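You operate a simulated robot arm through the tools that you are given. There is no shell and no other tool.

You are at the controls of a simulated robot arm. One attempt, no reset.

TASK
Put things in order on the top of the folding table. At the end: the pear jar stands where the black rolled sock stood; the black rolled sock stands where the orange soup can stood; one of the wooden discs from the top of the folding table is on top of the brown box on the top of the folding table; the orange soup can stands on top of the yellow soap dish; whatever was shut is shut again. Leave all else as you found it, and nothing knocked over.
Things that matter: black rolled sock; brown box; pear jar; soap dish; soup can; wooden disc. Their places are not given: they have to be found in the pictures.

It is judged by the outcome, as a careful person would: the job done as asked, and still so three seconds after it is handed in. It fails if anything else is knocked over, pushed out of place, dropped, spilled or broken.

THE ROBOT
A 7-joint arm with a two-finger parallel gripper, fixed in place. Base frame: the origin is at the foot of the arm, x ahead of it, y to its left, z up; the work surface is at about z = 0. Lengths are in cm, angles in degrees, forces in N, time in s.
With the tool pointing down near the work surface it reaches from about 24 to 62 cm from the base axis. Its first joint turns from -66.0 to 66.0 degrees. Payload 2.6 kg.
The tool frame sits at the grasp point between the pads (the TCP): z along the fingers, y along the line on which they close. The tips reach 3 cm beyond it. The gripper opens to 9.4 cm. The fingers are 2.8 cm wide and 1 cm thick; the gripper's body (5 by 9.6 cm) begins 5.5 cm behind the TCP.
Orientation is that of the tool frame in the base frame, as a unit quaternion [x, y, z, w]. With the fingers straight down and closing along the base's y, the tool's x points along the base's -x, its y along +y and its z along -z.

THE INTERFACE
- The arm moves only by the tool jog_arm. Its argument "plan" is one flat list of numbers, 7 for each row, row after row: the shift along the tool's x, y, z in units of 150 mm (1.0 is 150 mm), then the turn, a rotation vector about the tool's x, y, z in units of 45 degrees (1.0 is 45 degrees), then the opening in per cent of the stroke, from 0 (shut) to 100 (fully open). In form: [x, y, z, rx, ry, rz, gripper, x, y, z, rx, ry, rz, gripper, ...]. A call has 1 to 20 rows; each row is the pose to reach, as a shift and turn from the pose commanded when the call began, along the tool's axes at that moment. A call with a number of a shift or a turn outside -1 to 1 is refused whole. Each row takes 0.2 s and may step no farther than 5 cm and 8.6 degrees from the row before; otherwise, or with a gripper value out of range, the whole call is refused. Where a pose cannot be reached the arm comes as near as it can. A force on the tool above 40 N (or 10 N above the force at the start of the call, whichever is more), or a blocked arm, ends the call early, and 0.2 s more pass. Each finger travels about 7.2 cm/s and halts on what it meets, pressing with about 29 N; the grip force reading is that of the motor and also rises with nothing between the fingers. The clock runs only during rows and for 0.2 s after the last one: add rows that repeat a pose to give the fingers time. The reply holds the time, the measured pose of the TCP, the force on the tool along the base axes, the opening and the grip force, in the units named above and with some noise, with the torque about the TCP (base axes, N m) and any sound that the robot's microphone picked up.
- Cameras (640 x 400 px; columns grow to the right, rows downward): "scene" is fixed at [4.05, 43.45, 56.29]; the picture's right is [-0.74, -0.68, 0.00], its down [-0.37, 0.41, -0.83] and it looks along [0.56, -0.61, -0.55] (base axes); focal length 320 px, centre (320, 200). "wrist" rides on the gripper at [7.6, 1.4, -10.3] in the tool frame; the picture's right is [-0.18, 0.98, 0.00], its down [-0.75, -0.14, -0.64] and it looks along [-0.63, -0.12, 0.77] (tool axes); focal length 243 px, centre (320, 200).
- grab_frame(camera): a new picture of that camera. No time passes.
- probe_pixels(camera, pixels): for up to 12 pixels [column, row] of the newest picture of that camera ("zoom" is the newest enlarged one), the place [x, y, z] in the base frame of the surface seen there, good to about 0.2 cm. No time passes.
- enlarge(camera, box): a new picture of the part [left, top, right, bottom] of that camera's present view, enlarged. No time passes.
- hand_in(): hands the job in; it is judged then, once.

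Open the gripper and draw the arm clear of the work before you hand the job in, unless the task says otherwise.

The tools are called after "Emit:" as a command line: name --argument value ..., lists and objects as JSON in quotes. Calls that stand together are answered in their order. jog_arm: Moves the arm, as the interface text tells. Its arguments: {"type":"object","properties":{"plan":{"type":"array"}},"required":["plan"]} The other tools are called the same way: grab_frame (camera) takes a picture; probe_pixels (camera, pixels) gives the place of the surface under pixels of a picture; enlarge (camera, box) takes an enlarged picture of a part of a camera's view; hand_in () hands the job in.

At the start:

```text
t: 0.0
position: [33.98, -11.68, 36.12]
tcp_rot: [0.001, 1.0, 0.0, 0.0]
force: [-0.2, -0.5, -0.1]
wrist_torque: [0.0, -0.05, 0.01]
finger_gap: 9.4
finger_force: 0.0
```

scene: 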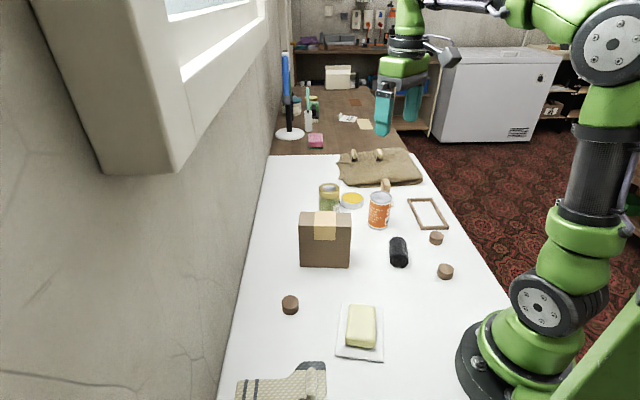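
wrist: 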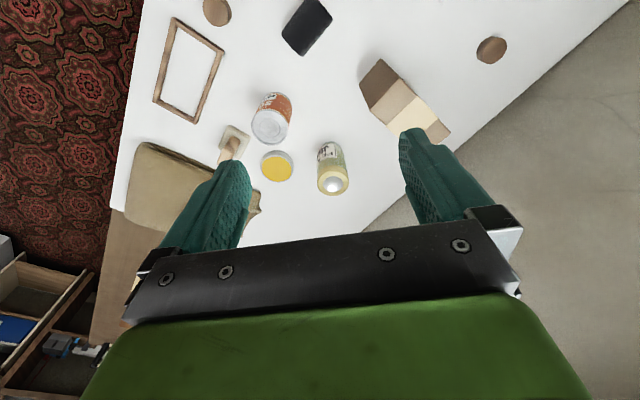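

The scene picture shows the pear jar (~329,197), yellow dish (~352,200), orange can (~379,210), black sock (~398,252), brown box (~325,240), and discs at (436,238), (445,271) and (290,304). I'll enlarge the middle of the table for detail.

Emit:
enlarge --camera "scene" --box '[280, 140, 480, 290]'

Emit:
enlarge --camera "wrist" --box '[120, 0, 540, 240]'

```text
2.67 times, centred on (380, 215) of scene
```

zoom: 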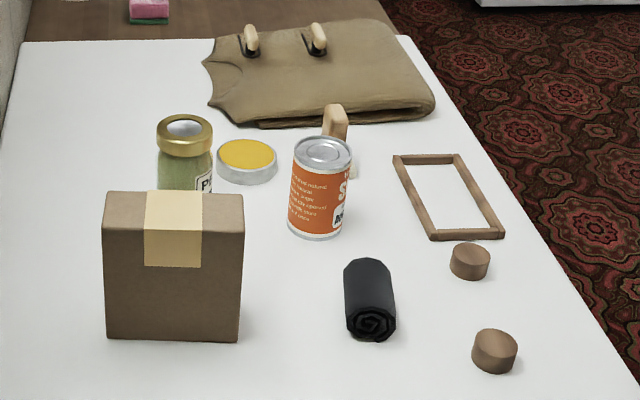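

```text
1.52 times, centred on (330, 120) of wrist
```

zoom: 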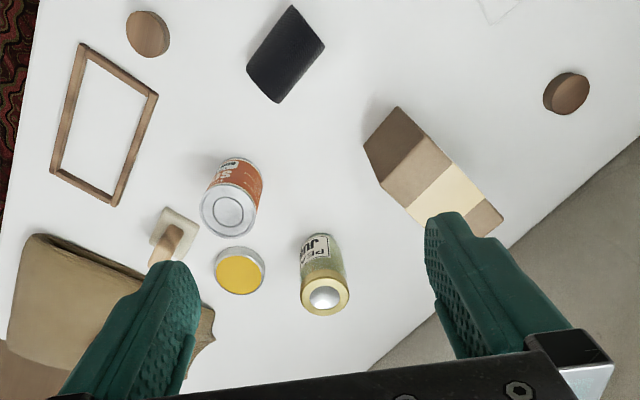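

Next I'll zoom on the ambiguous items: the round yellow-topped thing (352,200), the pale block on the white plate (360,330), and the object behind the can.

Emit:
enlarge --camera "scene" --box '[310, 170, 410, 235]'

Emit:
enlarge --camera "scene" --box '[220, 280, 420, 400]'

Emit:
enlarge --camera "scene" --box '[260, 40, 440, 160]'

```text
6.15 times, centred on (360, 202) of scene
```

zoom: 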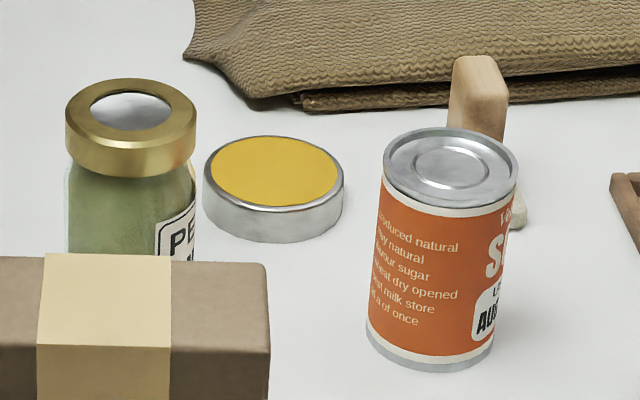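

```text
3.20 times, centred on (320, 340) of scene
```

zoom: 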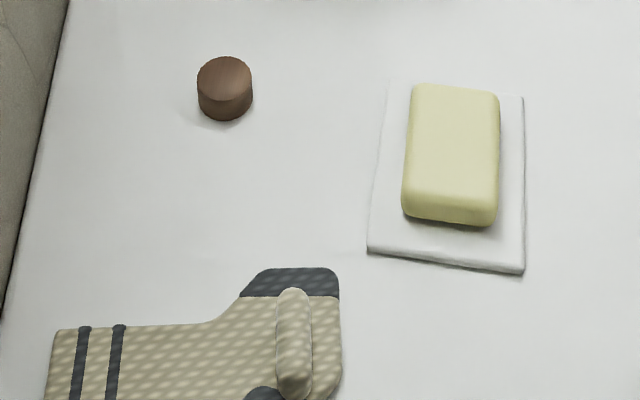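

```text
3.33 times, centred on (350, 100) of scene
```

zoom: 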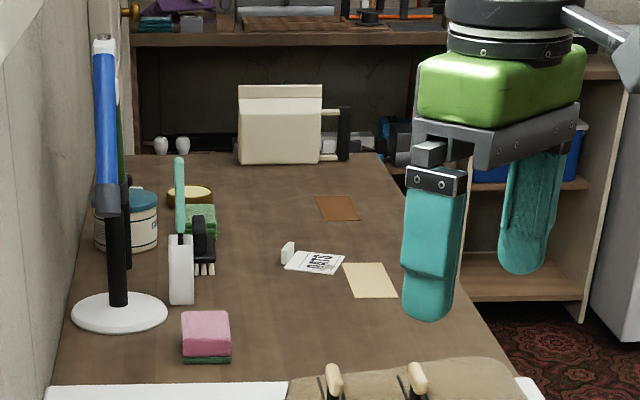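

I'll probe the scene picture for the positions and sizes of the can, tin, jar, sock, soap plate, box, and discs.

Emit:
grab_frame --camera "scene"

Emit:
probe_pixels --camera "scene" --pixels '[[352, 199], [343, 200], [361, 200], [352, 194], [352, 204], [380, 197], [370, 197], [390, 197], [329, 187], [320, 188], [339, 188], [329, 192]]'

Emit:
probe_pixels --camera "scene" --pixels '[[361, 308], [348, 309], [374, 310], [361, 340], [348, 338], [374, 342], [340, 310], [338, 355], [382, 358], [381, 312], [360, 325], [330, 340]]'

Emit:
probe_pixels --camera "scene" --pixels '[[398, 240], [392, 242], [405, 243], [398, 250], [391, 252], [407, 253], [400, 262], [390, 264], [409, 264], [398, 236], [437, 236], [445, 268]]'

Emit:
probe_pixels --camera "scene" --pixels '[[302, 213], [350, 214], [350, 226], [300, 226], [325, 220], [302, 262], [349, 265], [290, 300], [386, 184], [387, 192], [319, 206], [338, 206]]'

```text
taken
```

scene: 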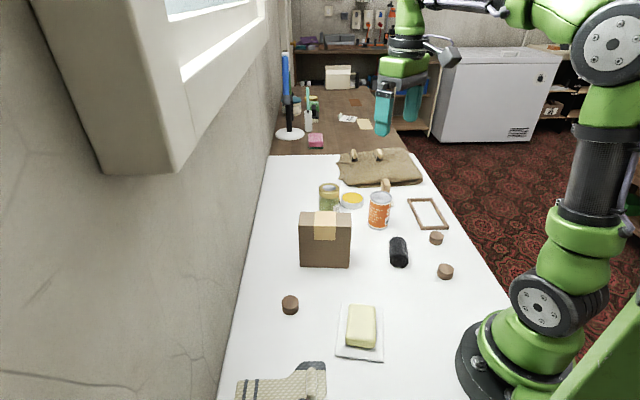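

```text
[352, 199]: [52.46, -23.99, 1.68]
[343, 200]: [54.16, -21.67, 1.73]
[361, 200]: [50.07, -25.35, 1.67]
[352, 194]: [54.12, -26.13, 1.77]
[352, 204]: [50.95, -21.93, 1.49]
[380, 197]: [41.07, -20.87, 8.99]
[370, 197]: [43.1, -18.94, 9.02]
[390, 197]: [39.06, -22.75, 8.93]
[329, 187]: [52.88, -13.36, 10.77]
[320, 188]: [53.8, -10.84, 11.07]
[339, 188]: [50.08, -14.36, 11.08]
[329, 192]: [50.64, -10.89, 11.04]
```

```text
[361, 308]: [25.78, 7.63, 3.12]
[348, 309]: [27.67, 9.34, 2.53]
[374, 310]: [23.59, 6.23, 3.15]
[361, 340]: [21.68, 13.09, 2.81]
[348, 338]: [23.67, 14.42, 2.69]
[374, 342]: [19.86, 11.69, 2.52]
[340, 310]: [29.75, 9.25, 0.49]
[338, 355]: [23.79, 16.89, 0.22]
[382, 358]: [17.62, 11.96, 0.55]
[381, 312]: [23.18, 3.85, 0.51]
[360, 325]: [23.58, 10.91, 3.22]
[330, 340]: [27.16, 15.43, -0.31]
```

```text
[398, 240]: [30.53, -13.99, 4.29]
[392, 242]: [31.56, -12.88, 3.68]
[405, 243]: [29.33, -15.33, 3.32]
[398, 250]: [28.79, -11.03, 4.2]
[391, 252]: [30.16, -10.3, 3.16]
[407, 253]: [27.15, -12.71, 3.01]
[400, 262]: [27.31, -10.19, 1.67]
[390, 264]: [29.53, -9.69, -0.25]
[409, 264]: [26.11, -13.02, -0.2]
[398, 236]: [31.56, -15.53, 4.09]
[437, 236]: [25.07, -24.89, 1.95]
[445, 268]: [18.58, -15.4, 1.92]
```

```text
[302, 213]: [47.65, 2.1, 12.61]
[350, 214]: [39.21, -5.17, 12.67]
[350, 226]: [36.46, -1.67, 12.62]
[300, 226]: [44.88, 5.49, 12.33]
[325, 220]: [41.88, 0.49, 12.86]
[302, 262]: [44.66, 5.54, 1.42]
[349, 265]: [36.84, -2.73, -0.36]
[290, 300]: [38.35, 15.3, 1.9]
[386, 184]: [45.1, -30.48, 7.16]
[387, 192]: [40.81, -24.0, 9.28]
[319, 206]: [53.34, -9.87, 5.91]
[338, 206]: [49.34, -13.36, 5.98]
```

The round yellow-topped item is a low tin (top z≈1.7) at about (52.4,-24), and the soap bar on its white plate is at about (23.8,10.9) with top z≈3.2. Before choosing I'll lower the arm to get a closer wrist view of the tin, staying well above the can (top z 9).

Emit:
jog_arm --plan '[-0.05, -0.137, 0.187, 0, 0, 0, 100, -0.1, -0.275, 0.373, 0, 0, 0, 100, -0.16, -0.412, 0.56, 0, 0, 0, 100, -0.213, -0.55, 0.747, 0, 0, 0, 100, -0.267, -0.687, 0.933, 0, 0, 0, 100, -0.267, -0.687, 0.933, 0, 0, 0, 100]'

Emit:
grab_frame --camera "wrist"

```text
t: 1.4
position: [38.5, -22.08, 22.09]
tcp_rot: [0.0, 1.0, 0.0, 0.0]
force: [-0.2, 0.1, -0.7]
wrist_torque: [0.0, 0.03, -0.01]
finger_gap: 9.38
finger_force: 0.1
```

```text
taken
```

wrist: 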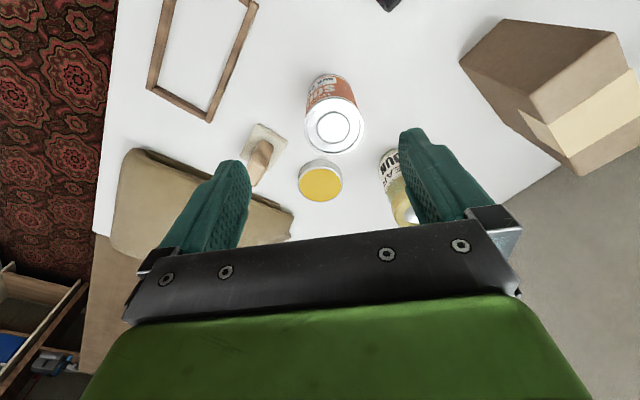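

The wrist view shows the tin at (321,180) and the can top at (333,130). I'll enlarge around them.

Emit:
enlarge --camera "wrist" --box '[230, 60, 430, 230]'

```text
2.35 times, centred on (330, 145) of wrist
```

zoom: 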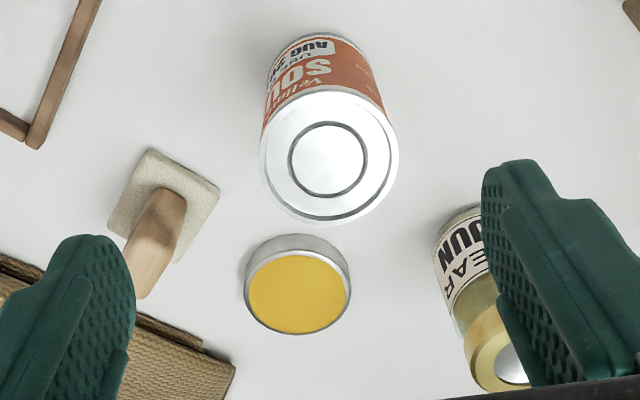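

The round tin looks like a polish tin (next to a felt block), while the bar on the white plate is the soap dish with yellow soap. I'll probe the can rim and its neighbours in this zoom for accurate grasp positions.

Emit:
probe_pixels --camera "zoom" --pixels '[[328, 158], [268, 150], [390, 155], [328, 100], [325, 215], [150, 155], [212, 188], [118, 222], [150, 260], [297, 290], [515, 365], [490, 370]]'

Emit:
probe_pixels --camera "wrist" --pixels '[[330, 80], [320, 76], [345, 78], [388, 3], [408, 218], [400, 205], [385, 160]]'

```text
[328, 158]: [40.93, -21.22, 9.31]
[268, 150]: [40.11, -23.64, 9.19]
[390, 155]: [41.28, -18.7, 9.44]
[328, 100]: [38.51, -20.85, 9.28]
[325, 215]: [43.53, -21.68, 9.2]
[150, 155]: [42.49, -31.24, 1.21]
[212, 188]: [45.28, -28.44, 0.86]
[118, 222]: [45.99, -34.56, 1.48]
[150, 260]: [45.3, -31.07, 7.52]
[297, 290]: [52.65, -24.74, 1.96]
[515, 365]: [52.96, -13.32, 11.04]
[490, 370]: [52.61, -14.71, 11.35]
```

```text
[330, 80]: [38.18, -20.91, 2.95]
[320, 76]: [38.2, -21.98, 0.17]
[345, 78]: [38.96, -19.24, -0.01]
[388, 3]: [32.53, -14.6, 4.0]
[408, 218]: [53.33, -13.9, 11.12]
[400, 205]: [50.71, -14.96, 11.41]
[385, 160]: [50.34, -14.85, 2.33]
```

The can rim spans about (38.4..43.6, -23.8..-18.6), centre near (41.1,-21.1). The measured x (38.5) differs from what I commanded (~38.0), so I'll take a couple of still readings to gauge noise.

Emit:
jog_arm --plan '[0, 0, 0, 0, 0, 0, 100]'

Emit:
jog_arm --plan '[0, 0, 0, 0, 0, 0, 100, 0, 0, 0, 0, 0, 0, 100]'

```text
t: 1.8
position: [38.45, -22.11, 22.09]
tcp_rot: [0.0, 1.0, 0.0, 0.001]
force: [-0.2, 0.5, 0.0]
wrist_torque: [0.03, 0.01, 0.04]
finger_gap: 9.4
finger_force: 0.1
```

```text
t: 2.4
position: [38.49, -22.01, 22.06]
tcp_rot: [-0.001, 1.0, 0.0, 0.0]
force: [0.2, -0.1, -1.1]
wrist_torque: [0.0, 0.03, 0.0]
finger_gap: 9.39
finger_force: 0.1
```

Readings are steady, so I'll trust the measured pose. I'll move over the can (centre ≈ 41.05,-21.05) and descend with open fingers to z≈5.5.

Emit:
jog_arm --plan '[-0.171, 0.067, 0, 0, 0, 0, 100, -0.171, 0.067, 0.27, 0, 0, 0, 100, -0.171, 0.067, 0.54, 0, 0, 0, 100, -0.171, 0.067, 0.6, 0, 0, 0, 100, -0.171, 0.067, 0.6, 0, 0, 0, 100]'

Emit:
grab_frame --camera "wrist"

Emit:
enlarge --camera "scene" --box '[310, 110, 470, 240]'

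```text
t: 3.6
position: [40.84, -20.95, 13.16]
tcp_rot: [0.0, 1.0, 0.0, 0.001]
force: [0.2, -0.1, 0.8]
wrist_torque: [0.01, 0.03, 0.02]
finger_gap: 9.39
finger_force: 0.0
```

```text
taken
```

wrist: 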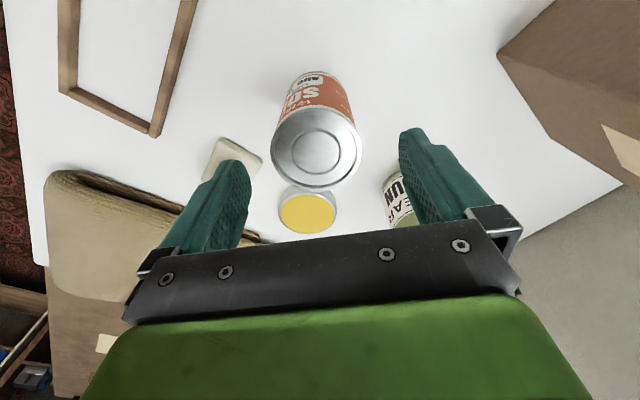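

```text
3.08 times, centred on (390, 175) of scene
```

zoom: 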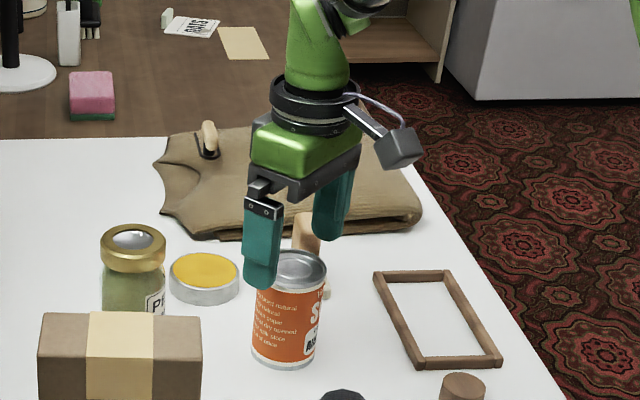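

Tips are at z≈10.2, just above the can with the can (317,150) between the fingers (250 to 400). I'll continue down to z≈5.5 in small steps.

Emit:
jog_arm --plan '[-0.014, 0, 0.15, 0, 0, 0, 100, -0.014, 0, 0.3, 0, 0, 0, 100, -0.014, 0, 0.42, 0, 0, 0, 100, -0.014, 0, 0.511, 0, 0, 0, 100, -0.014, 0, 0.511, 0, 0, 0, 100]'

Emit:
grab_frame --camera "wrist"

```text
t: 4.8
position: [41.09, -21.02, 5.29]
tcp_rot: [0.0, 1.0, 0.0, 0.001]
force: [-0.5, -0.7, 0.7]
wrist_torque: [-0.04, -0.02, 0.01]
finger_gap: 9.4
finger_force: 0.1
```

```text
taken
```

wrist: 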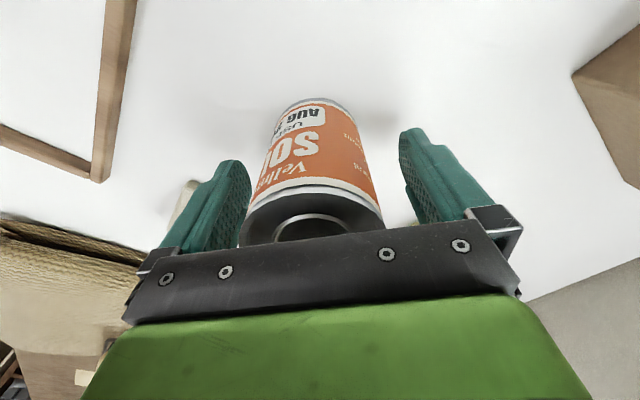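

The can spans columns ~254–374 at the pad height versus the finger midpoint 320, so it sits slightly toward the left finger. I'll shift -0.25 cm in y, then close to grip it.

Emit:
jog_arm --plan '[0, -0.016, -0.01, 0, 0, 0, 100, 0, -0.016, -0.01, 0, 0, 0, 70, 0, -0.016, -0.01, 0, 0, 0, 50, 0, -0.016, -0.01, 0, 0, 0, 40, 0, -0.016, -0.01, 0, 0, 0, 40, 0, -0.016, -0.01, 0, 0, 0, 40]'

Emit:
grab_frame --camera "wrist"

```text
t: 6.2
position: [41.04, -21.2, 5.53]
tcp_rot: [0.001, 1.0, 0.0, 0.0]
force: [0.1, -0.8, -0.2]
wrist_torque: [-0.08, 0.08, 0.01]
finger_gap: 5.9
finger_force: 29.1
```

```text
taken
```

wrist: 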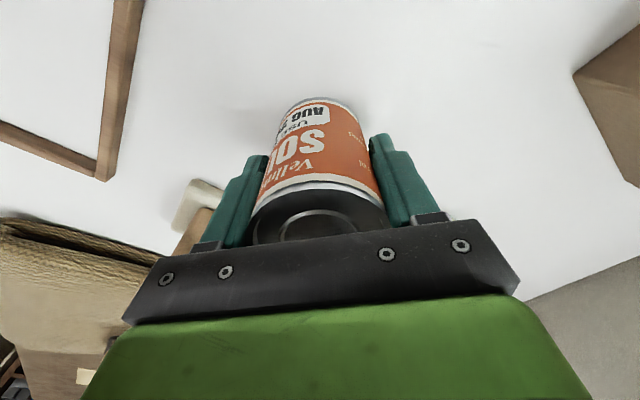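

Gripped: gap 5.9 cm, 29 N, at (41.04,-21.2). I'll lift straight up to about z=22 and then look at the soap dish closely.

Emit:
jog_arm --plan '[0, 0, -0.1, 0, 0, 0, 35, 0, 0, -0.3, 0, 0, 0, 35, 0, 0, -0.6, 0, 0, 0, 35, 0, 0, -0.85, 0, 0, 0, 35, 0, 0, -1.0, 0, 0, 0, 35, 0, 0, -1.0, 0, 0, 0, 35]'

Emit:
enlarge --camera "scene" --box '[320, 290, 400, 370]'

Emit:
probe_pixels --camera "zoom" --pixels '[[260, 110], [370, 110], [250, 250], [370, 260], [310, 180], [245, 180], [385, 180], [310, 80], [310, 270], [280, 150], [340, 220]]'

```text
t: 7.6
position: [40.78, -21.16, 20.69]
tcp_rot: [0.001, 1.0, 0.0, 0.0]
force: [0.9, -0.4, -2.4]
wrist_torque: [0.03, 0.0, 0.0]
finger_gap: 5.92
finger_force: 29.4
```

```text
5.00 times, centred on (360, 330) of scene
```

zoom: 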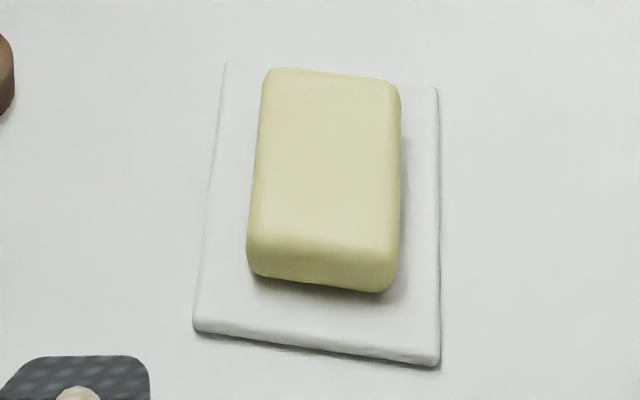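

```text
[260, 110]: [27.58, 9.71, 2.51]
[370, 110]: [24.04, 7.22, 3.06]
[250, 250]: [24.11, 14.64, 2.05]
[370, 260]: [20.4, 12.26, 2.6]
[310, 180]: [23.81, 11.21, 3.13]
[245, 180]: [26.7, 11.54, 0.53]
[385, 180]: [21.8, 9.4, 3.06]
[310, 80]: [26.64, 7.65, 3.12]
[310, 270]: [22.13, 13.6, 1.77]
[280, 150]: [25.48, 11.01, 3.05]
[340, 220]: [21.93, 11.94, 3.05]
```

The soap's flat top is about z=3.1, with its centre near zoom pixel (328,160), roughly (23.9,10.2). The held can's bottom is at z≈15, which clears the box (12.8), so I'll start carrying it across.

Emit:
jog_arm --plan '[0.107, 0.2, -0.02, 0, 0, 0, 35, 0.213, 0.4, -0.04, 0, 0, 0, 35, 0.32, 0.6, -0.06, 0, 0, 0, 35, 0.427, 0.8, -0.08, 0, 0, 0, 35, 0.533, 1.0, -0.1, 0, 0, 0, 35, 0.533, 1.0, -0.1, 0, 0, 0, 35]'

Emit:
jog_arm --plan '[0.107, 0.2, 0, 0, 0, 0, 35, 0.213, 0.4, 0, 0, 0, 0, 35, 0.32, 0.6, 0, 0, 0, 0, 35, 0.427, 0.8, 0, 0, 0, 0, 35, 0.533, 1.0, 0, 0, 0, 0, 35, 0.533, 1.0, 0, 0, 0, 0, 35]'

Emit:
grab_frame --camera "scene"

Emit:
grab_frame --camera "wrist"

```text
t: 9.0
position: [32.79, -6.15, 22.02]
tcp_rot: [0.0, 1.0, 0.0, 0.001]
force: [-0.5, -0.1, -3.2]
wrist_torque: [-0.02, 0.01, 0.02]
finger_gap: 5.92
finger_force: 28.3
```

```text
t: 10.4
position: [24.87, 8.82, 22.31]
tcp_rot: [0.0, 1.0, 0.0, 0.0]
force: [0.1, 0.4, -2.4]
wrist_torque: [-0.03, 0.01, 0.0]
finger_gap: 5.89
finger_force: 29.4
```

```text
taken
```

scene: 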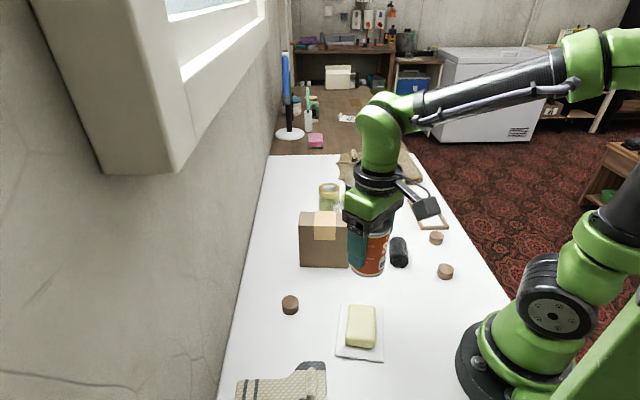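

```text
taken
```

wrist: 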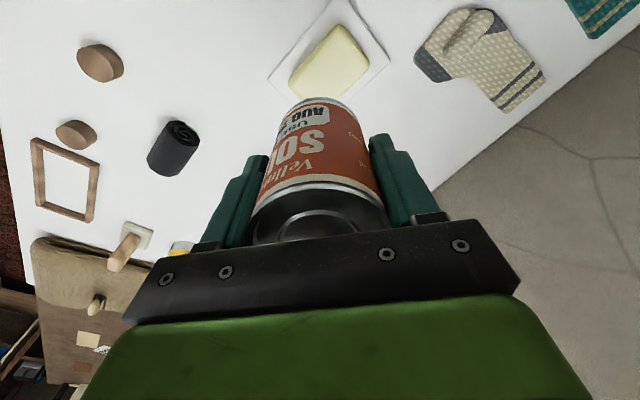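

The wrist view shows the soap bar top around (330,62). I'll probe it here to cross-check its centre against the scene measurement.

Emit:
probe_pixels --camera "wrist" --pixels '[[330, 62], [340, 35], [360, 58], [298, 80], [300, 65], [350, 75], [320, 75], [335, 50], [342, 15], [275, 75], [380, 65]]'

Emit:
enlarge --camera "wrist" --box '[250, 0, 410, 110]'

```text
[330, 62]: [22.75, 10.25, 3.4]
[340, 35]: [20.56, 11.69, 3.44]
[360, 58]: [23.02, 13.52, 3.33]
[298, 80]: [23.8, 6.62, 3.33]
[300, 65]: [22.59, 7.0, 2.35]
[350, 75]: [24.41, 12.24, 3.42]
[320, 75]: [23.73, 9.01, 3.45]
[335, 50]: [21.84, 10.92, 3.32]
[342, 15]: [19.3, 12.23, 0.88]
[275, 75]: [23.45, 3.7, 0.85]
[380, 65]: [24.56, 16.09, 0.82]
```

```text
3.64 times, centred on (330, 55) of wrist
```

zoom: 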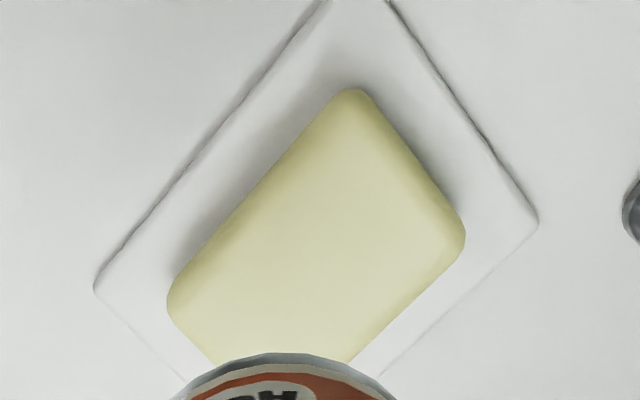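

Both cameras agree the soap centre is about (23.85,10.05). I'll move over it and lower the can to about 1 cm above the soap.

Emit:
jog_arm --plan '[0.068, 0.082, 0, 0, 0, 0, 35, 0.068, 0.082, 0.25, 0, 0, 0, 35, 0.068, 0.082, 0.5, 0, 0, 0, 35, 0.068, 0.082, 0.7, 0, 0, 0, 35, 0.068, 0.082, 0.8, 0, 0, 0, 35, 0.068, 0.082, 0.8, 0, 0, 0, 35]'

Emit:
grab_frame --camera "scene"

Emit:
enlarge --camera "scene" --box '[310, 250, 430, 370]'

```text
t: 11.8
position: [24.05, 9.79, 10.18]
tcp_rot: [-0.001, 1.0, 0.0, 0.001]
force: [-0.6, 0.1, -2.6]
wrist_torque: [-0.01, -0.03, 0.01]
finger_gap: 5.93
finger_force: 29.0
```

```text
taken
```

scene: 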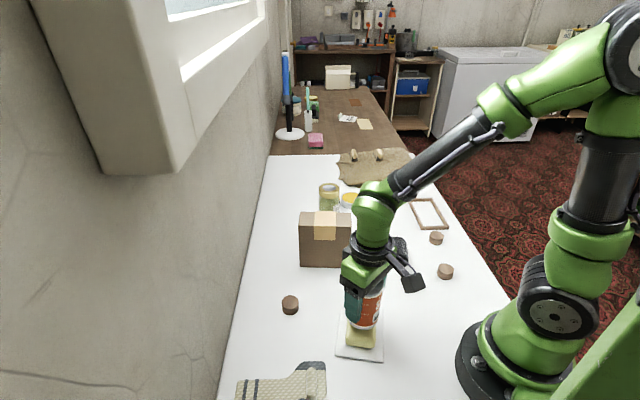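

```text
3.33 times, centred on (370, 310) of scene
```

zoom: 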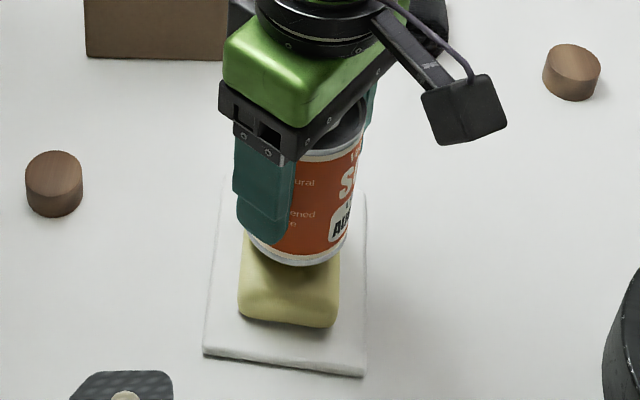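

The can hovers above the soap, well aligned. I'll trim by (-0.2,+0.25) and lower in small steps to z≈9.0.

Emit:
jog_arm --plan '[0.013, 0.017, 0.02, 0, 0, 0, 35, 0.013, 0.017, 0.04, 0, 0, 0, 35, 0.013, 0.017, 0.06, 0, 0, 0, 35, 0.013, 0.017, 0.075, 0, 0, 0, 35, 0.013, 0.017, 0.075, 0, 0, 0, 35]'

```text
t: 13.0
position: [23.77, 10.19, 9.04]
tcp_rot: [0.0, 1.0, 0.0, 0.0]
force: [0.1, 0.3, -2.4]
wrist_torque: [0.0, -0.03, -0.03]
finger_gap: 5.93
finger_force: 29.2
```

Still free (force z -2.4, only the can's weight). I'll continue down in 0.1 cm steps watching for contact.

Emit:
jog_arm --plan '[0, 0, 0.007, 0, 0, 0, 35, 0, 0, 0.007, 0, 0, 0, 35]'

Emit:
enlarge --camera "scene" --box '[330, 280, 410, 370]'

```text
t: 13.6
position: [23.67, 10.27, 9.15]
tcp_rot: [0.0, 1.0, 0.001, 0.001]
force: [-4.0, -3.2, 16.4]
wrist_torque: [-0.21, 0.33, 0.01]
finger_gap: 5.92
finger_force: 28.6
```

```text
4.44 times, centred on (370, 325) of scene
```

zoom: 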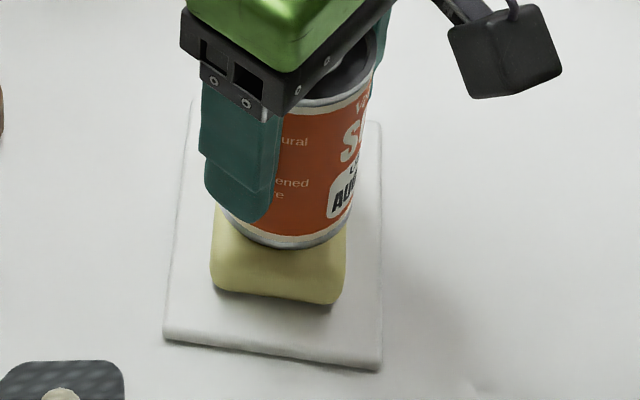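

Contact: force z rose to +16 N, so the can is seated on the soap. I'll ease up ~0.07 cm to take off the load, then open the fingers gradually.

Emit:
jog_arm --plan '[0, 0, -0.005, 0, 0, 0, 35, 0, 0, -0.005, 0, 0, 0, 35]'

```text
t: 14.2
position: [23.82, 10.11, 8.97]
tcp_rot: [0.0, 1.0, 0.0, 0.0]
force: [0.9, 0.7, -2.8]
wrist_torque: [-0.02, 0.0, 0.0]
finger_gap: 5.93
finger_force: 29.3
```

Force is back to just the can's weight, so it hovers within a fraction of a millimetre of the soap. I'll go down 0.03 cm and open.

Emit:
jog_arm --plan '[0, 0, 0.003, 0, 0, 0, 35, 0, 0, 0.003, 0, 0, 0, 65, 0, 0, 0.003, 0, 0, 0, 75, 0, 0, 0.003, 0, 0, 0, 90, 0, 0, 0.003, 0, 0, 0, 100, 0, 0, 0.003, 0, 0, 0, 100]'

Emit:
grab_frame --camera "wrist"

Emit:
enlarge --camera "scene" --box '[330, 280, 410, 370]'

```text
t: 15.6
position: [23.74, 10.09, 9.1]
tcp_rot: [0.0, 1.0, 0.0, 0.001]
force: [0.7, 0.2, -0.4]
wrist_torque: [-0.01, 0.0, 0.0]
finger_gap: 9.4
finger_force: 0.1
```

```text
taken
```

wrist: 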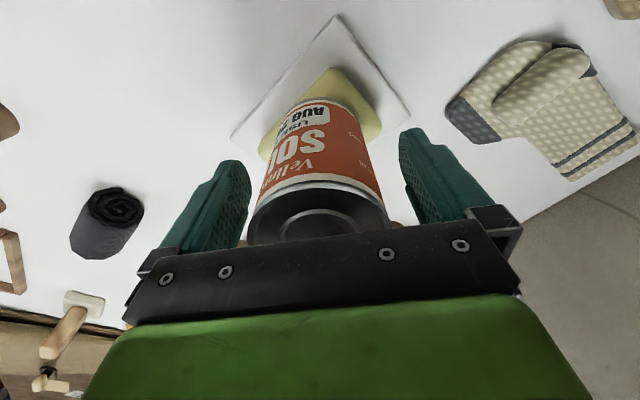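

```text
4.44 times, centred on (370, 325) of scene
```

zoom: 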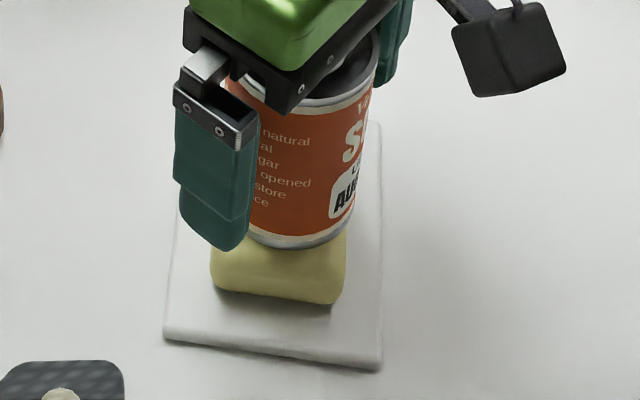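

The can is released and stands upright on the soap. I'll raise the gripper straight up clear of it and look again.

Emit:
jog_arm --plan '[0, 0, -0.1, 0, 0, 0, 100, 0, 0, -0.3, 0, 0, 0, 100, 0, 0, -0.6, 0, 0, 0, 100, 0, 0, -0.9, 0, 0, 0, 100, 0, 0, -0.9, 0, 0, 0, 100]'

Emit:
grab_frame --camera "scene"

Emit:
grab_frame --camera "wrist"

```text
t: 16.8
position: [23.95, 10.32, 22.69]
tcp_rot: [-0.001, 1.0, 0.0, 0.0]
force: [0.7, 1.1, -1.1]
wrist_torque: [-0.01, -0.01, 0.0]
finger_gap: 9.39
finger_force: 0.1
```

```text
taken
```

scene: 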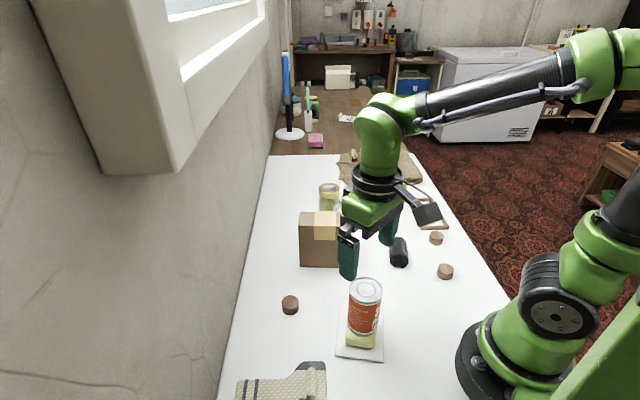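

```text
taken
```

wrist: 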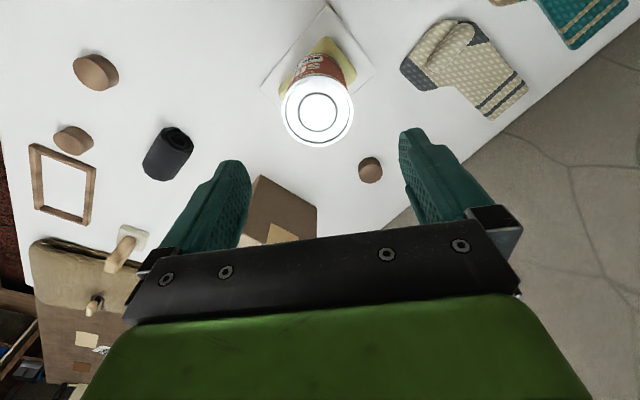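

The can stands upright on the soap at (365,300). Now I'll enlarge the sock in the wrist view (around (168,153)) and probe its outline.

Emit:
enlarge --camera "wrist" --box '[120, 110, 220, 190]'

Emit:
probe_pixels --camera "zoom" --pixels '[[290, 170], [250, 250], [200, 180], [330, 220], [230, 110], [170, 270], [300, 260], [360, 130], [340, 290], [390, 210], [280, 350], [120, 270]]'

Emit:
enlarge --camera "scene" --box '[370, 220, 430, 280]'

```text
5.00 times, centred on (170, 150) of wrist
```

zoom: 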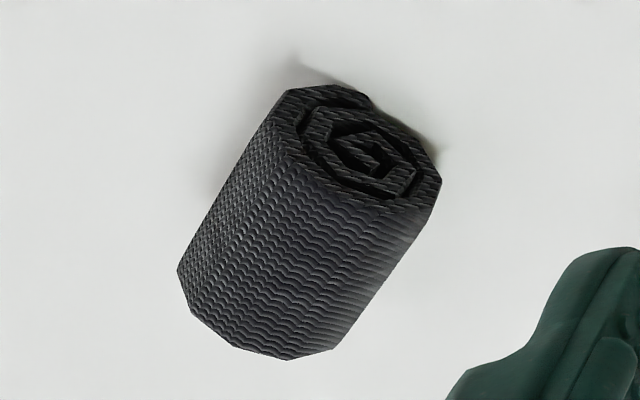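

```text
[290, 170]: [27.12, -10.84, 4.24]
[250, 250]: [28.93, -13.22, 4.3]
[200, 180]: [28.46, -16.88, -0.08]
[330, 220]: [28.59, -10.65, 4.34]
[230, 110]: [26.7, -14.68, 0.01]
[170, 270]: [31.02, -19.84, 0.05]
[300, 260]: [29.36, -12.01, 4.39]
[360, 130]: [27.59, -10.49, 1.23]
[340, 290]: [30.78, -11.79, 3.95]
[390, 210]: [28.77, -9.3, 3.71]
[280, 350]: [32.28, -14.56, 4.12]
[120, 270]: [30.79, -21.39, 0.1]
```

```text
6.67 times, centred on (400, 250) of scene
```

zoom: 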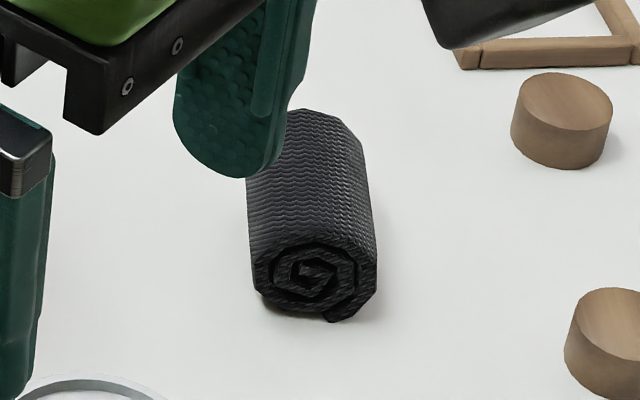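

The sock lies with its axis along about (0.53,-0.85), centred near (29.56,-12.77), top z≈4.3. I'll move over it while turning the gripper +58° about the tool z so the fingers close across the roll, starting with the first half.

Emit:
jog_arm --plan '[-0.047, -0.193, 0, 0, 0, 0.161, 100, -0.094, -0.385, 0, 0, 0, 0.322, 100, -0.14, -0.578, 0, 0, 0, 0.483, 100, -0.187, -0.77, 0, 0, 0, 0.644, 100, -0.187, -0.77, 0, 0, 0, 0.644, 100]'

Emit:
jog_arm --plan '[-0.134, -0.146, 0.05, 0, 0, 0.161, 100, -0.268, -0.291, 0.1, 0, 0, 0.322, 100, -0.403, -0.437, 0.2, 0, 0, 0.483, 100, -0.537, -0.583, 0.3, 0, 0, 0.644, 100, -0.537, -0.583, 0.4, 0, 0, 0.644, 100, -0.537, -0.583, 0.4, 0, 0, 0.644, 100]'

Emit:
grab_frame --camera "wrist"

Emit:
grab_frame --camera "scene"

```text
t: 18.0
position: [26.83, -1.32, 22.53]
tcp_rot: [0.251, 0.968, 0.001, 0.0]
force: [0.0, 0.9, 0.3]
wrist_torque: [0.01, 0.0, -0.01]
finger_gap: 9.4
finger_force: 0.1
```

```text
t: 19.4
position: [29.23, -12.67, 16.47]
tcp_rot: [0.485, 0.875, 0.001, 0.0]
force: [1.2, 0.4, -0.2]
wrist_torque: [0.01, -0.01, -0.01]
finger_gap: 9.37
finger_force: 0.1
```

```text
taken
```

wrist: 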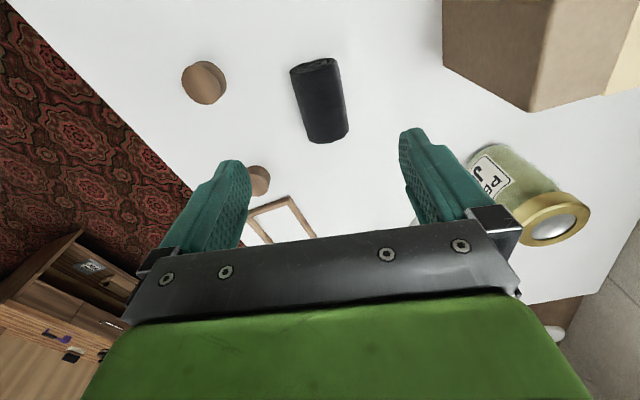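

```text
taken
```

scene: 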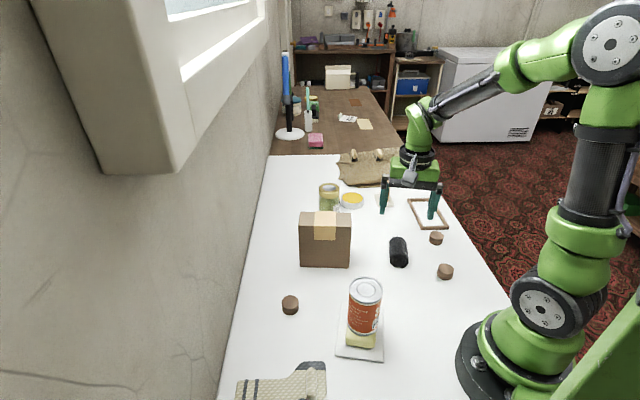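

The sock appears at (320,100) between the fingers, nearly aligned with the image vertical. I'll probe its outline from here for a refined centre.

Emit:
enlarge --camera "wrist" --box '[270, 50, 370, 150]'

Emit:
probe_pixels --camera "zoom" --pixels '[[260, 80], [340, 50], [320, 130], [270, 140], [370, 130], [335, 220], [300, 230], [390, 220], [315, 320], [420, 300], [370, 330], [350, 280]]'

```text
4.00 times, centred on (320, 100) of wrist
```

zoom: 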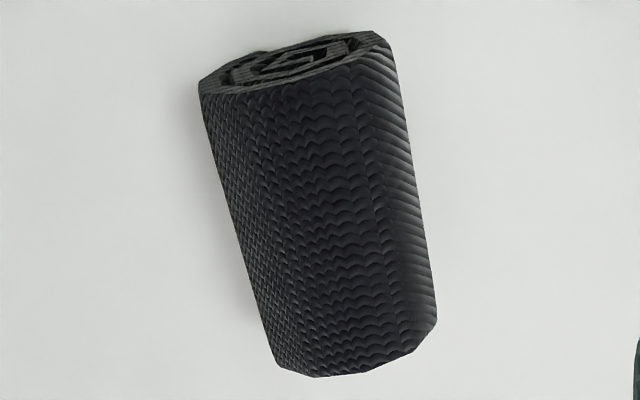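

```text
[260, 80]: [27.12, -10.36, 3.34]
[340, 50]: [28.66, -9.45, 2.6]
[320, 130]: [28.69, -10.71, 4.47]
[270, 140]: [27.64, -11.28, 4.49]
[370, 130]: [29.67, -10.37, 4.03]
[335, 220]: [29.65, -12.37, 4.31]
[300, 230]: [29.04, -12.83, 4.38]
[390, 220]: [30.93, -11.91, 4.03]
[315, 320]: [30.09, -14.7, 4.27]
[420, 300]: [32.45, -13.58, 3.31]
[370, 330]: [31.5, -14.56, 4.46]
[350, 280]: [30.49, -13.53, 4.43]
```

The sock centre is refined to about (29.5,-12.8), width roughly 16.2–20.3 in the closing direction, and I'm 0.3 cm off along the roll. I'll descend to z≈8 with that trim and check.

Emit:
jog_arm --plan '[-0.02, 0.007, 0.2, 0, 0, 0, 100, -0.02, 0.007, 0.4, 0, 0, 0, 100, -0.02, 0.007, 0.565, 0, 0, 0, 100, -0.02, 0.007, 0.565, 0, 0, 0, 100]'

Emit:
grab_frame --camera "wrist"

```text
t: 20.4
position: [29.63, -12.9, 7.9]
tcp_rot: [0.485, 0.874, 0.001, 0.001]
force: [-0.5, -0.9, -1.0]
wrist_torque: [-0.01, 0.02, 0.02]
finger_gap: 9.42
finger_force: 0.1
```

```text
taken
```

wrist: 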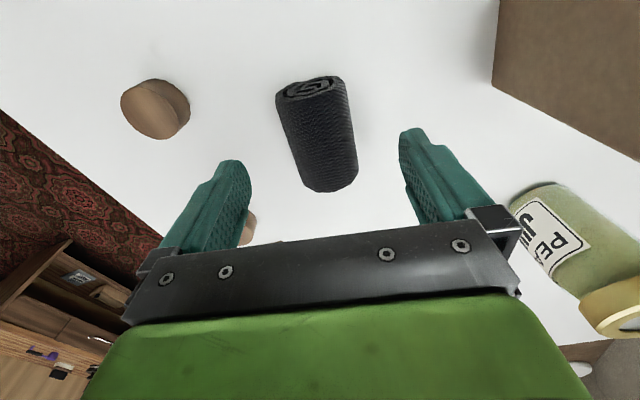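

The sock (320,133) is centred between the fingertips. I'll descend to z≈3.8 so the tips are just above the table, then close.

Emit:
jog_arm --plan '[0, 0, 0.12, 0, 0, 0, 100, 0, 0, 0.22, 0, 0, 0, 100, 0, 0, 0.27, 0, 0, 0, 100, 0, 0, 0.27, 0, 0, 0, 100]'

Emit:
grab_frame --camera "wrist"

```text
t: 21.4
position: [29.58, -13.14, 4.03]
tcp_rot: [0.485, 0.875, 0.001, 0.0]
force: [-0.1, -0.5, -1.5]
wrist_torque: [0.03, 0.05, -0.01]
finger_gap: 9.39
finger_force: 0.0
```

```text
taken
```

wrist: 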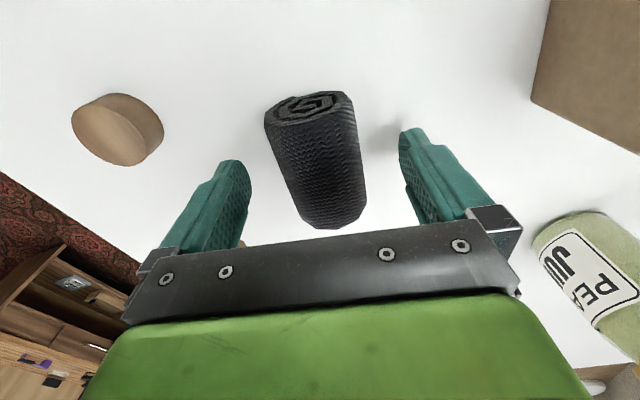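

The sock lies between the pads at (315,160). I'll close the fingers gently onto it.

Emit:
jog_arm --plan '[0, 0, 0.01, 0, 0, 0, 75, 0, 0, 0.01, 0, 0, 0, 55, 0, 0, 0.01, 0, 0, 0, 40, 0, 0, 0.01, 0, 0, 0, 30, 0, 0, 0.01, 0, 0, 0, 30, 0, 0, 0.01, 0, 0, 0, 30]'

Emit:
grab_frame --camera "wrist"

```text
t: 22.8
position: [29.63, -13.11, 3.82]
tcp_rot: [0.485, 0.874, 0.001, 0.0]
force: [1.1, -0.6, 0.1]
wrist_torque: [-0.01, 0.01, 0.01]
finger_gap: 4.37
finger_force: 28.8
```

```text
taken
```

wrist: 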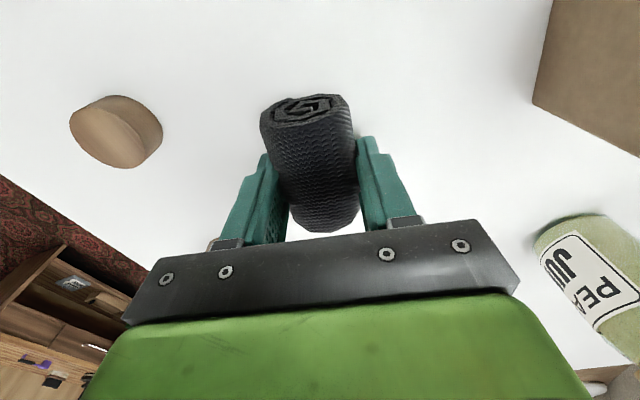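

Sock gripped (gap 4.37 cm, 29 N) at (29.63,-13.11). I'll lift it up and probe the wooden frame and felt block near the can's old spot.

Emit:
jog_arm --plan '[0, 0, -0.1, 0, 0, 0, 25, 0, 0, -0.3, 0, 0, 0, 25, 0, 0, -0.6, 0, 0, 0, 25, 0, 0, -0.8, 0, 0, 0, 25, 0, 0, -0.8, 0, 0, 0, 25]'

Emit:
grab_frame --camera "scene"

Emit:
probe_pixels --camera "scene" --pixels '[[408, 200], [419, 228], [445, 227], [432, 199], [414, 215], [380, 222], [352, 200], [382, 215], [372, 225], [388, 222]]'

Emit:
enlarge --camera "scene" --box '[310, 150, 470, 290]'

```text
t: 24.0
position: [29.36, -13.34, 15.85]
tcp_rot: [0.484, 0.875, 0.001, 0.001]
force: [0.5, -0.1, -0.8]
wrist_torque: [0.01, -0.01, 0.01]
finger_gap: 4.35
finger_force: 28.7
```

```text
taken
```

scene: 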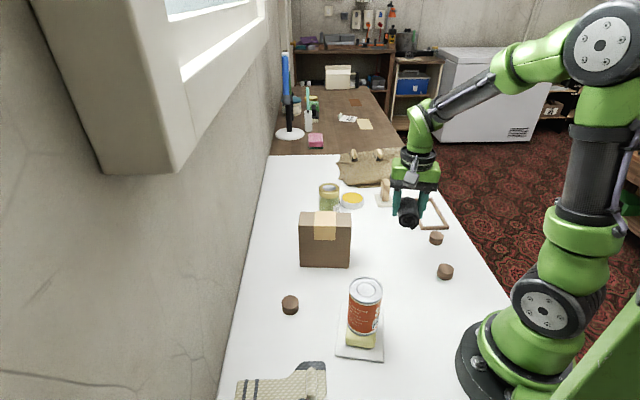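

```text
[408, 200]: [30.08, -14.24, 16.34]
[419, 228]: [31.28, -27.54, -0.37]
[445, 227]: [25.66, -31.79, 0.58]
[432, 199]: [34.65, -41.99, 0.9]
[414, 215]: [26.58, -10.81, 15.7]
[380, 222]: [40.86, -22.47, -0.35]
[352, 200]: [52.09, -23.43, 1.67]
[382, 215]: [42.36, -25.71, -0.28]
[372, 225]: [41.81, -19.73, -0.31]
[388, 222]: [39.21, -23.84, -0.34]
```

```text
2.86 times, centred on (390, 220) of scene
```

zoom: 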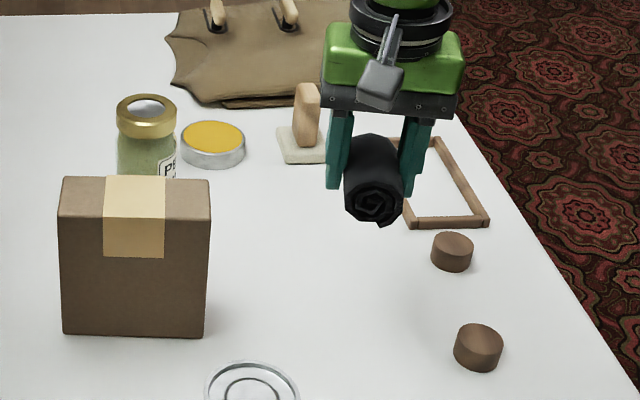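

The place is free: felt base is at (42.5–46,-28.4..-34.5) and the frame corner near (31,-27.5), both clear. I'll carry the sock to the can's old place (TCP target 41.2,-21.45) and lower to about 1.5 cm above the table.

Emit:
jog_arm --plan '[-0.219, 0.096, 0, 0, 0, 0, 25, -0.438, 0.191, 0, 0, 0, 0, 25, -0.658, 0.287, 0, 0, 0, 0, 25, -0.877, 0.383, 0, 0, 0, 0, 25, -0.877, 0.383, 0.25, 0, 0, 0, 25, -0.877, 0.383, 0.5, 0, 0, 0, 25, -0.877, 0.383, 0.68, 0, 0, 0, 25, -0.877, 0.383, 0.68, 0, 0, 0, 25]'

Emit:
enlarge --camera "scene" --box '[310, 150, 470, 290]'

Emit:
grab_frame --camera "wrist"

```text
t: 25.8
position: [41.4, -21.04, 5.51]
tcp_rot: [0.485, 0.874, 0.0, 0.0]
force: [0.5, -0.5, -0.9]
wrist_torque: [0.02, 0.04, -0.04]
finger_gap: 4.35
finger_force: 28.4
```

```text
2.86 times, centred on (390, 220) of scene
```

zoom: 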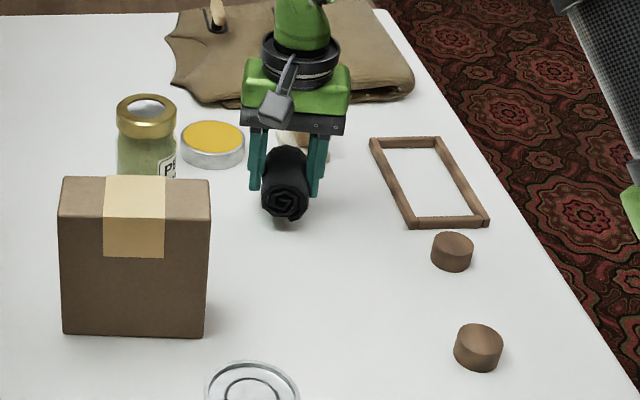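

```text
taken
```

wrist: 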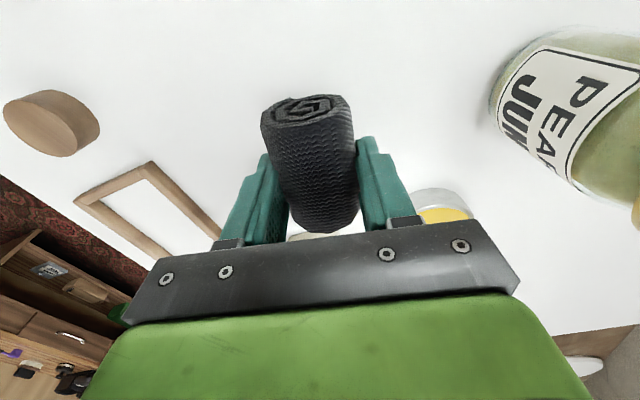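

The sock is held just over the can's old place; I'm at (41.4,-21.04), so I'll trim by about (-0.2,-0.4) and lower to the table in small steps.

Emit:
jog_arm --plan '[-0.016, -0.026, 0.03, 0, 0, 0, 25, -0.016, -0.026, 0.06, 0, 0, 0, 25, -0.016, -0.026, 0.085, 0, 0, 0, 25, -0.016, -0.026, 0.1, 0, 0, 0, 25, -0.016, -0.026, 0.1, 0, 0, 0, 25]'

```text
t: 27.0
position: [41.32, -21.58, 4.33]
tcp_rot: [0.485, 0.875, 0.001, -0.001]
force: [-0.1, -0.3, -0.7]
wrist_torque: [0.04, -0.01, -0.02]
finger_gap: 4.37
finger_force: 28.8
```

No contact yet at z=4.33 (grasp height was 3.82), so I'll continue down in small steps.

Emit:
jog_arm --plan '[0, 0, 0.01, 0, 0, 0, 25, 0, 0, 0.02, 0, 0, 0, 25, 0, 0, 0.02, 0, 0, 0, 25]'

```text
t: 27.8
position: [41.35, -21.51, 3.86]
tcp_rot: [0.484, 0.875, 0.0, 0.0]
force: [-3.2, 2.2, 8.5]
wrist_torque: [0.07, 0.13, -0.01]
finger_gap: 4.33
finger_force: 28.7
```

Contact at z=3.86 with ~9 N: the sock is on the table. I'll ease off slightly and open.

Emit:
jog_arm --plan '[0, 0, -0.002, 0, 0, 0, 30, 0, 0, -0.002, 0, 0, 0, 55, 0, 0, -0.002, 0, 0, 0, 70, 0, 0, -0.002, 0, 0, 0, 80, 0, 0, -0.002, 0, 0, 0, 80]'

Emit:
grab_frame --camera "wrist"

```text
t: 29.0
position: [41.27, -21.37, 3.91]
tcp_rot: [0.485, 0.875, 0.001, 0.0]
force: [-0.1, 0.0, 0.4]
wrist_torque: [0.02, 0.0, -0.02]
finger_gap: 7.51
finger_force: 0.1
```

```text
taken
```

wrist: 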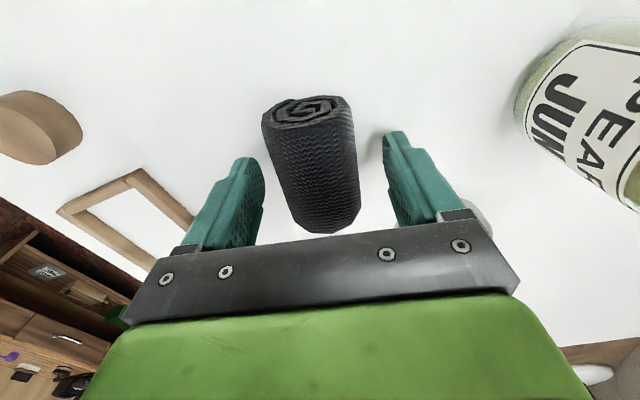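

Sock released cleanly at the can's old place. I'll raise straight up and look again.

Emit:
jog_arm --plan '[0, 0, -0.1, 0, 0, 0, 80, 0, 0, -0.3, 0, 0, 0, 80, 0, 0, -0.6, 0, 0, 0, 90, 0, 0, -0.9, 0, 0, 0, 100, 0, 0, -1.0, 0, 0, 0, 100, 0, 0, -1.0, 0, 0, 0, 100]'

Emit:
grab_frame --camera "scene"

Emit:
grab_frame --camera "wrist"

```text
t: 30.4
position: [41.2, -21.7, 19.19]
tcp_rot: [0.485, 0.874, 0.001, 0.0]
force: [-1.1, -0.2, 0.7]
wrist_torque: [-0.01, 0.04, 0.0]
finger_gap: 9.41
finger_force: 0.1
```

```text
taken
```

scene: 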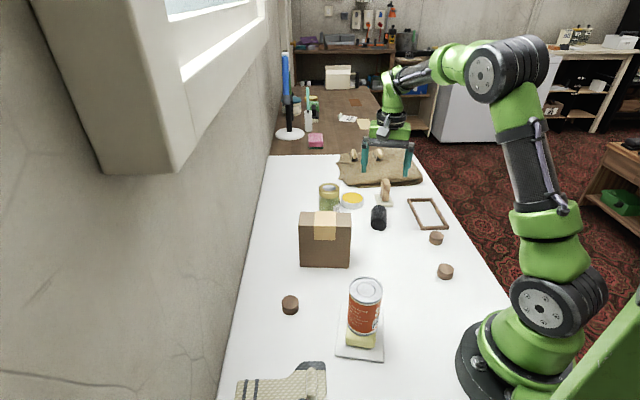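

```text
taken
```

wrist: 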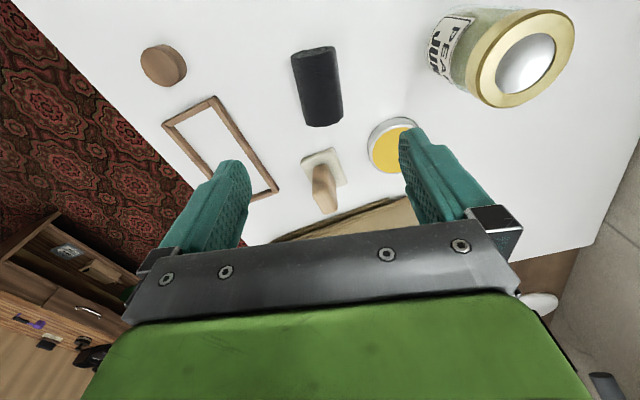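

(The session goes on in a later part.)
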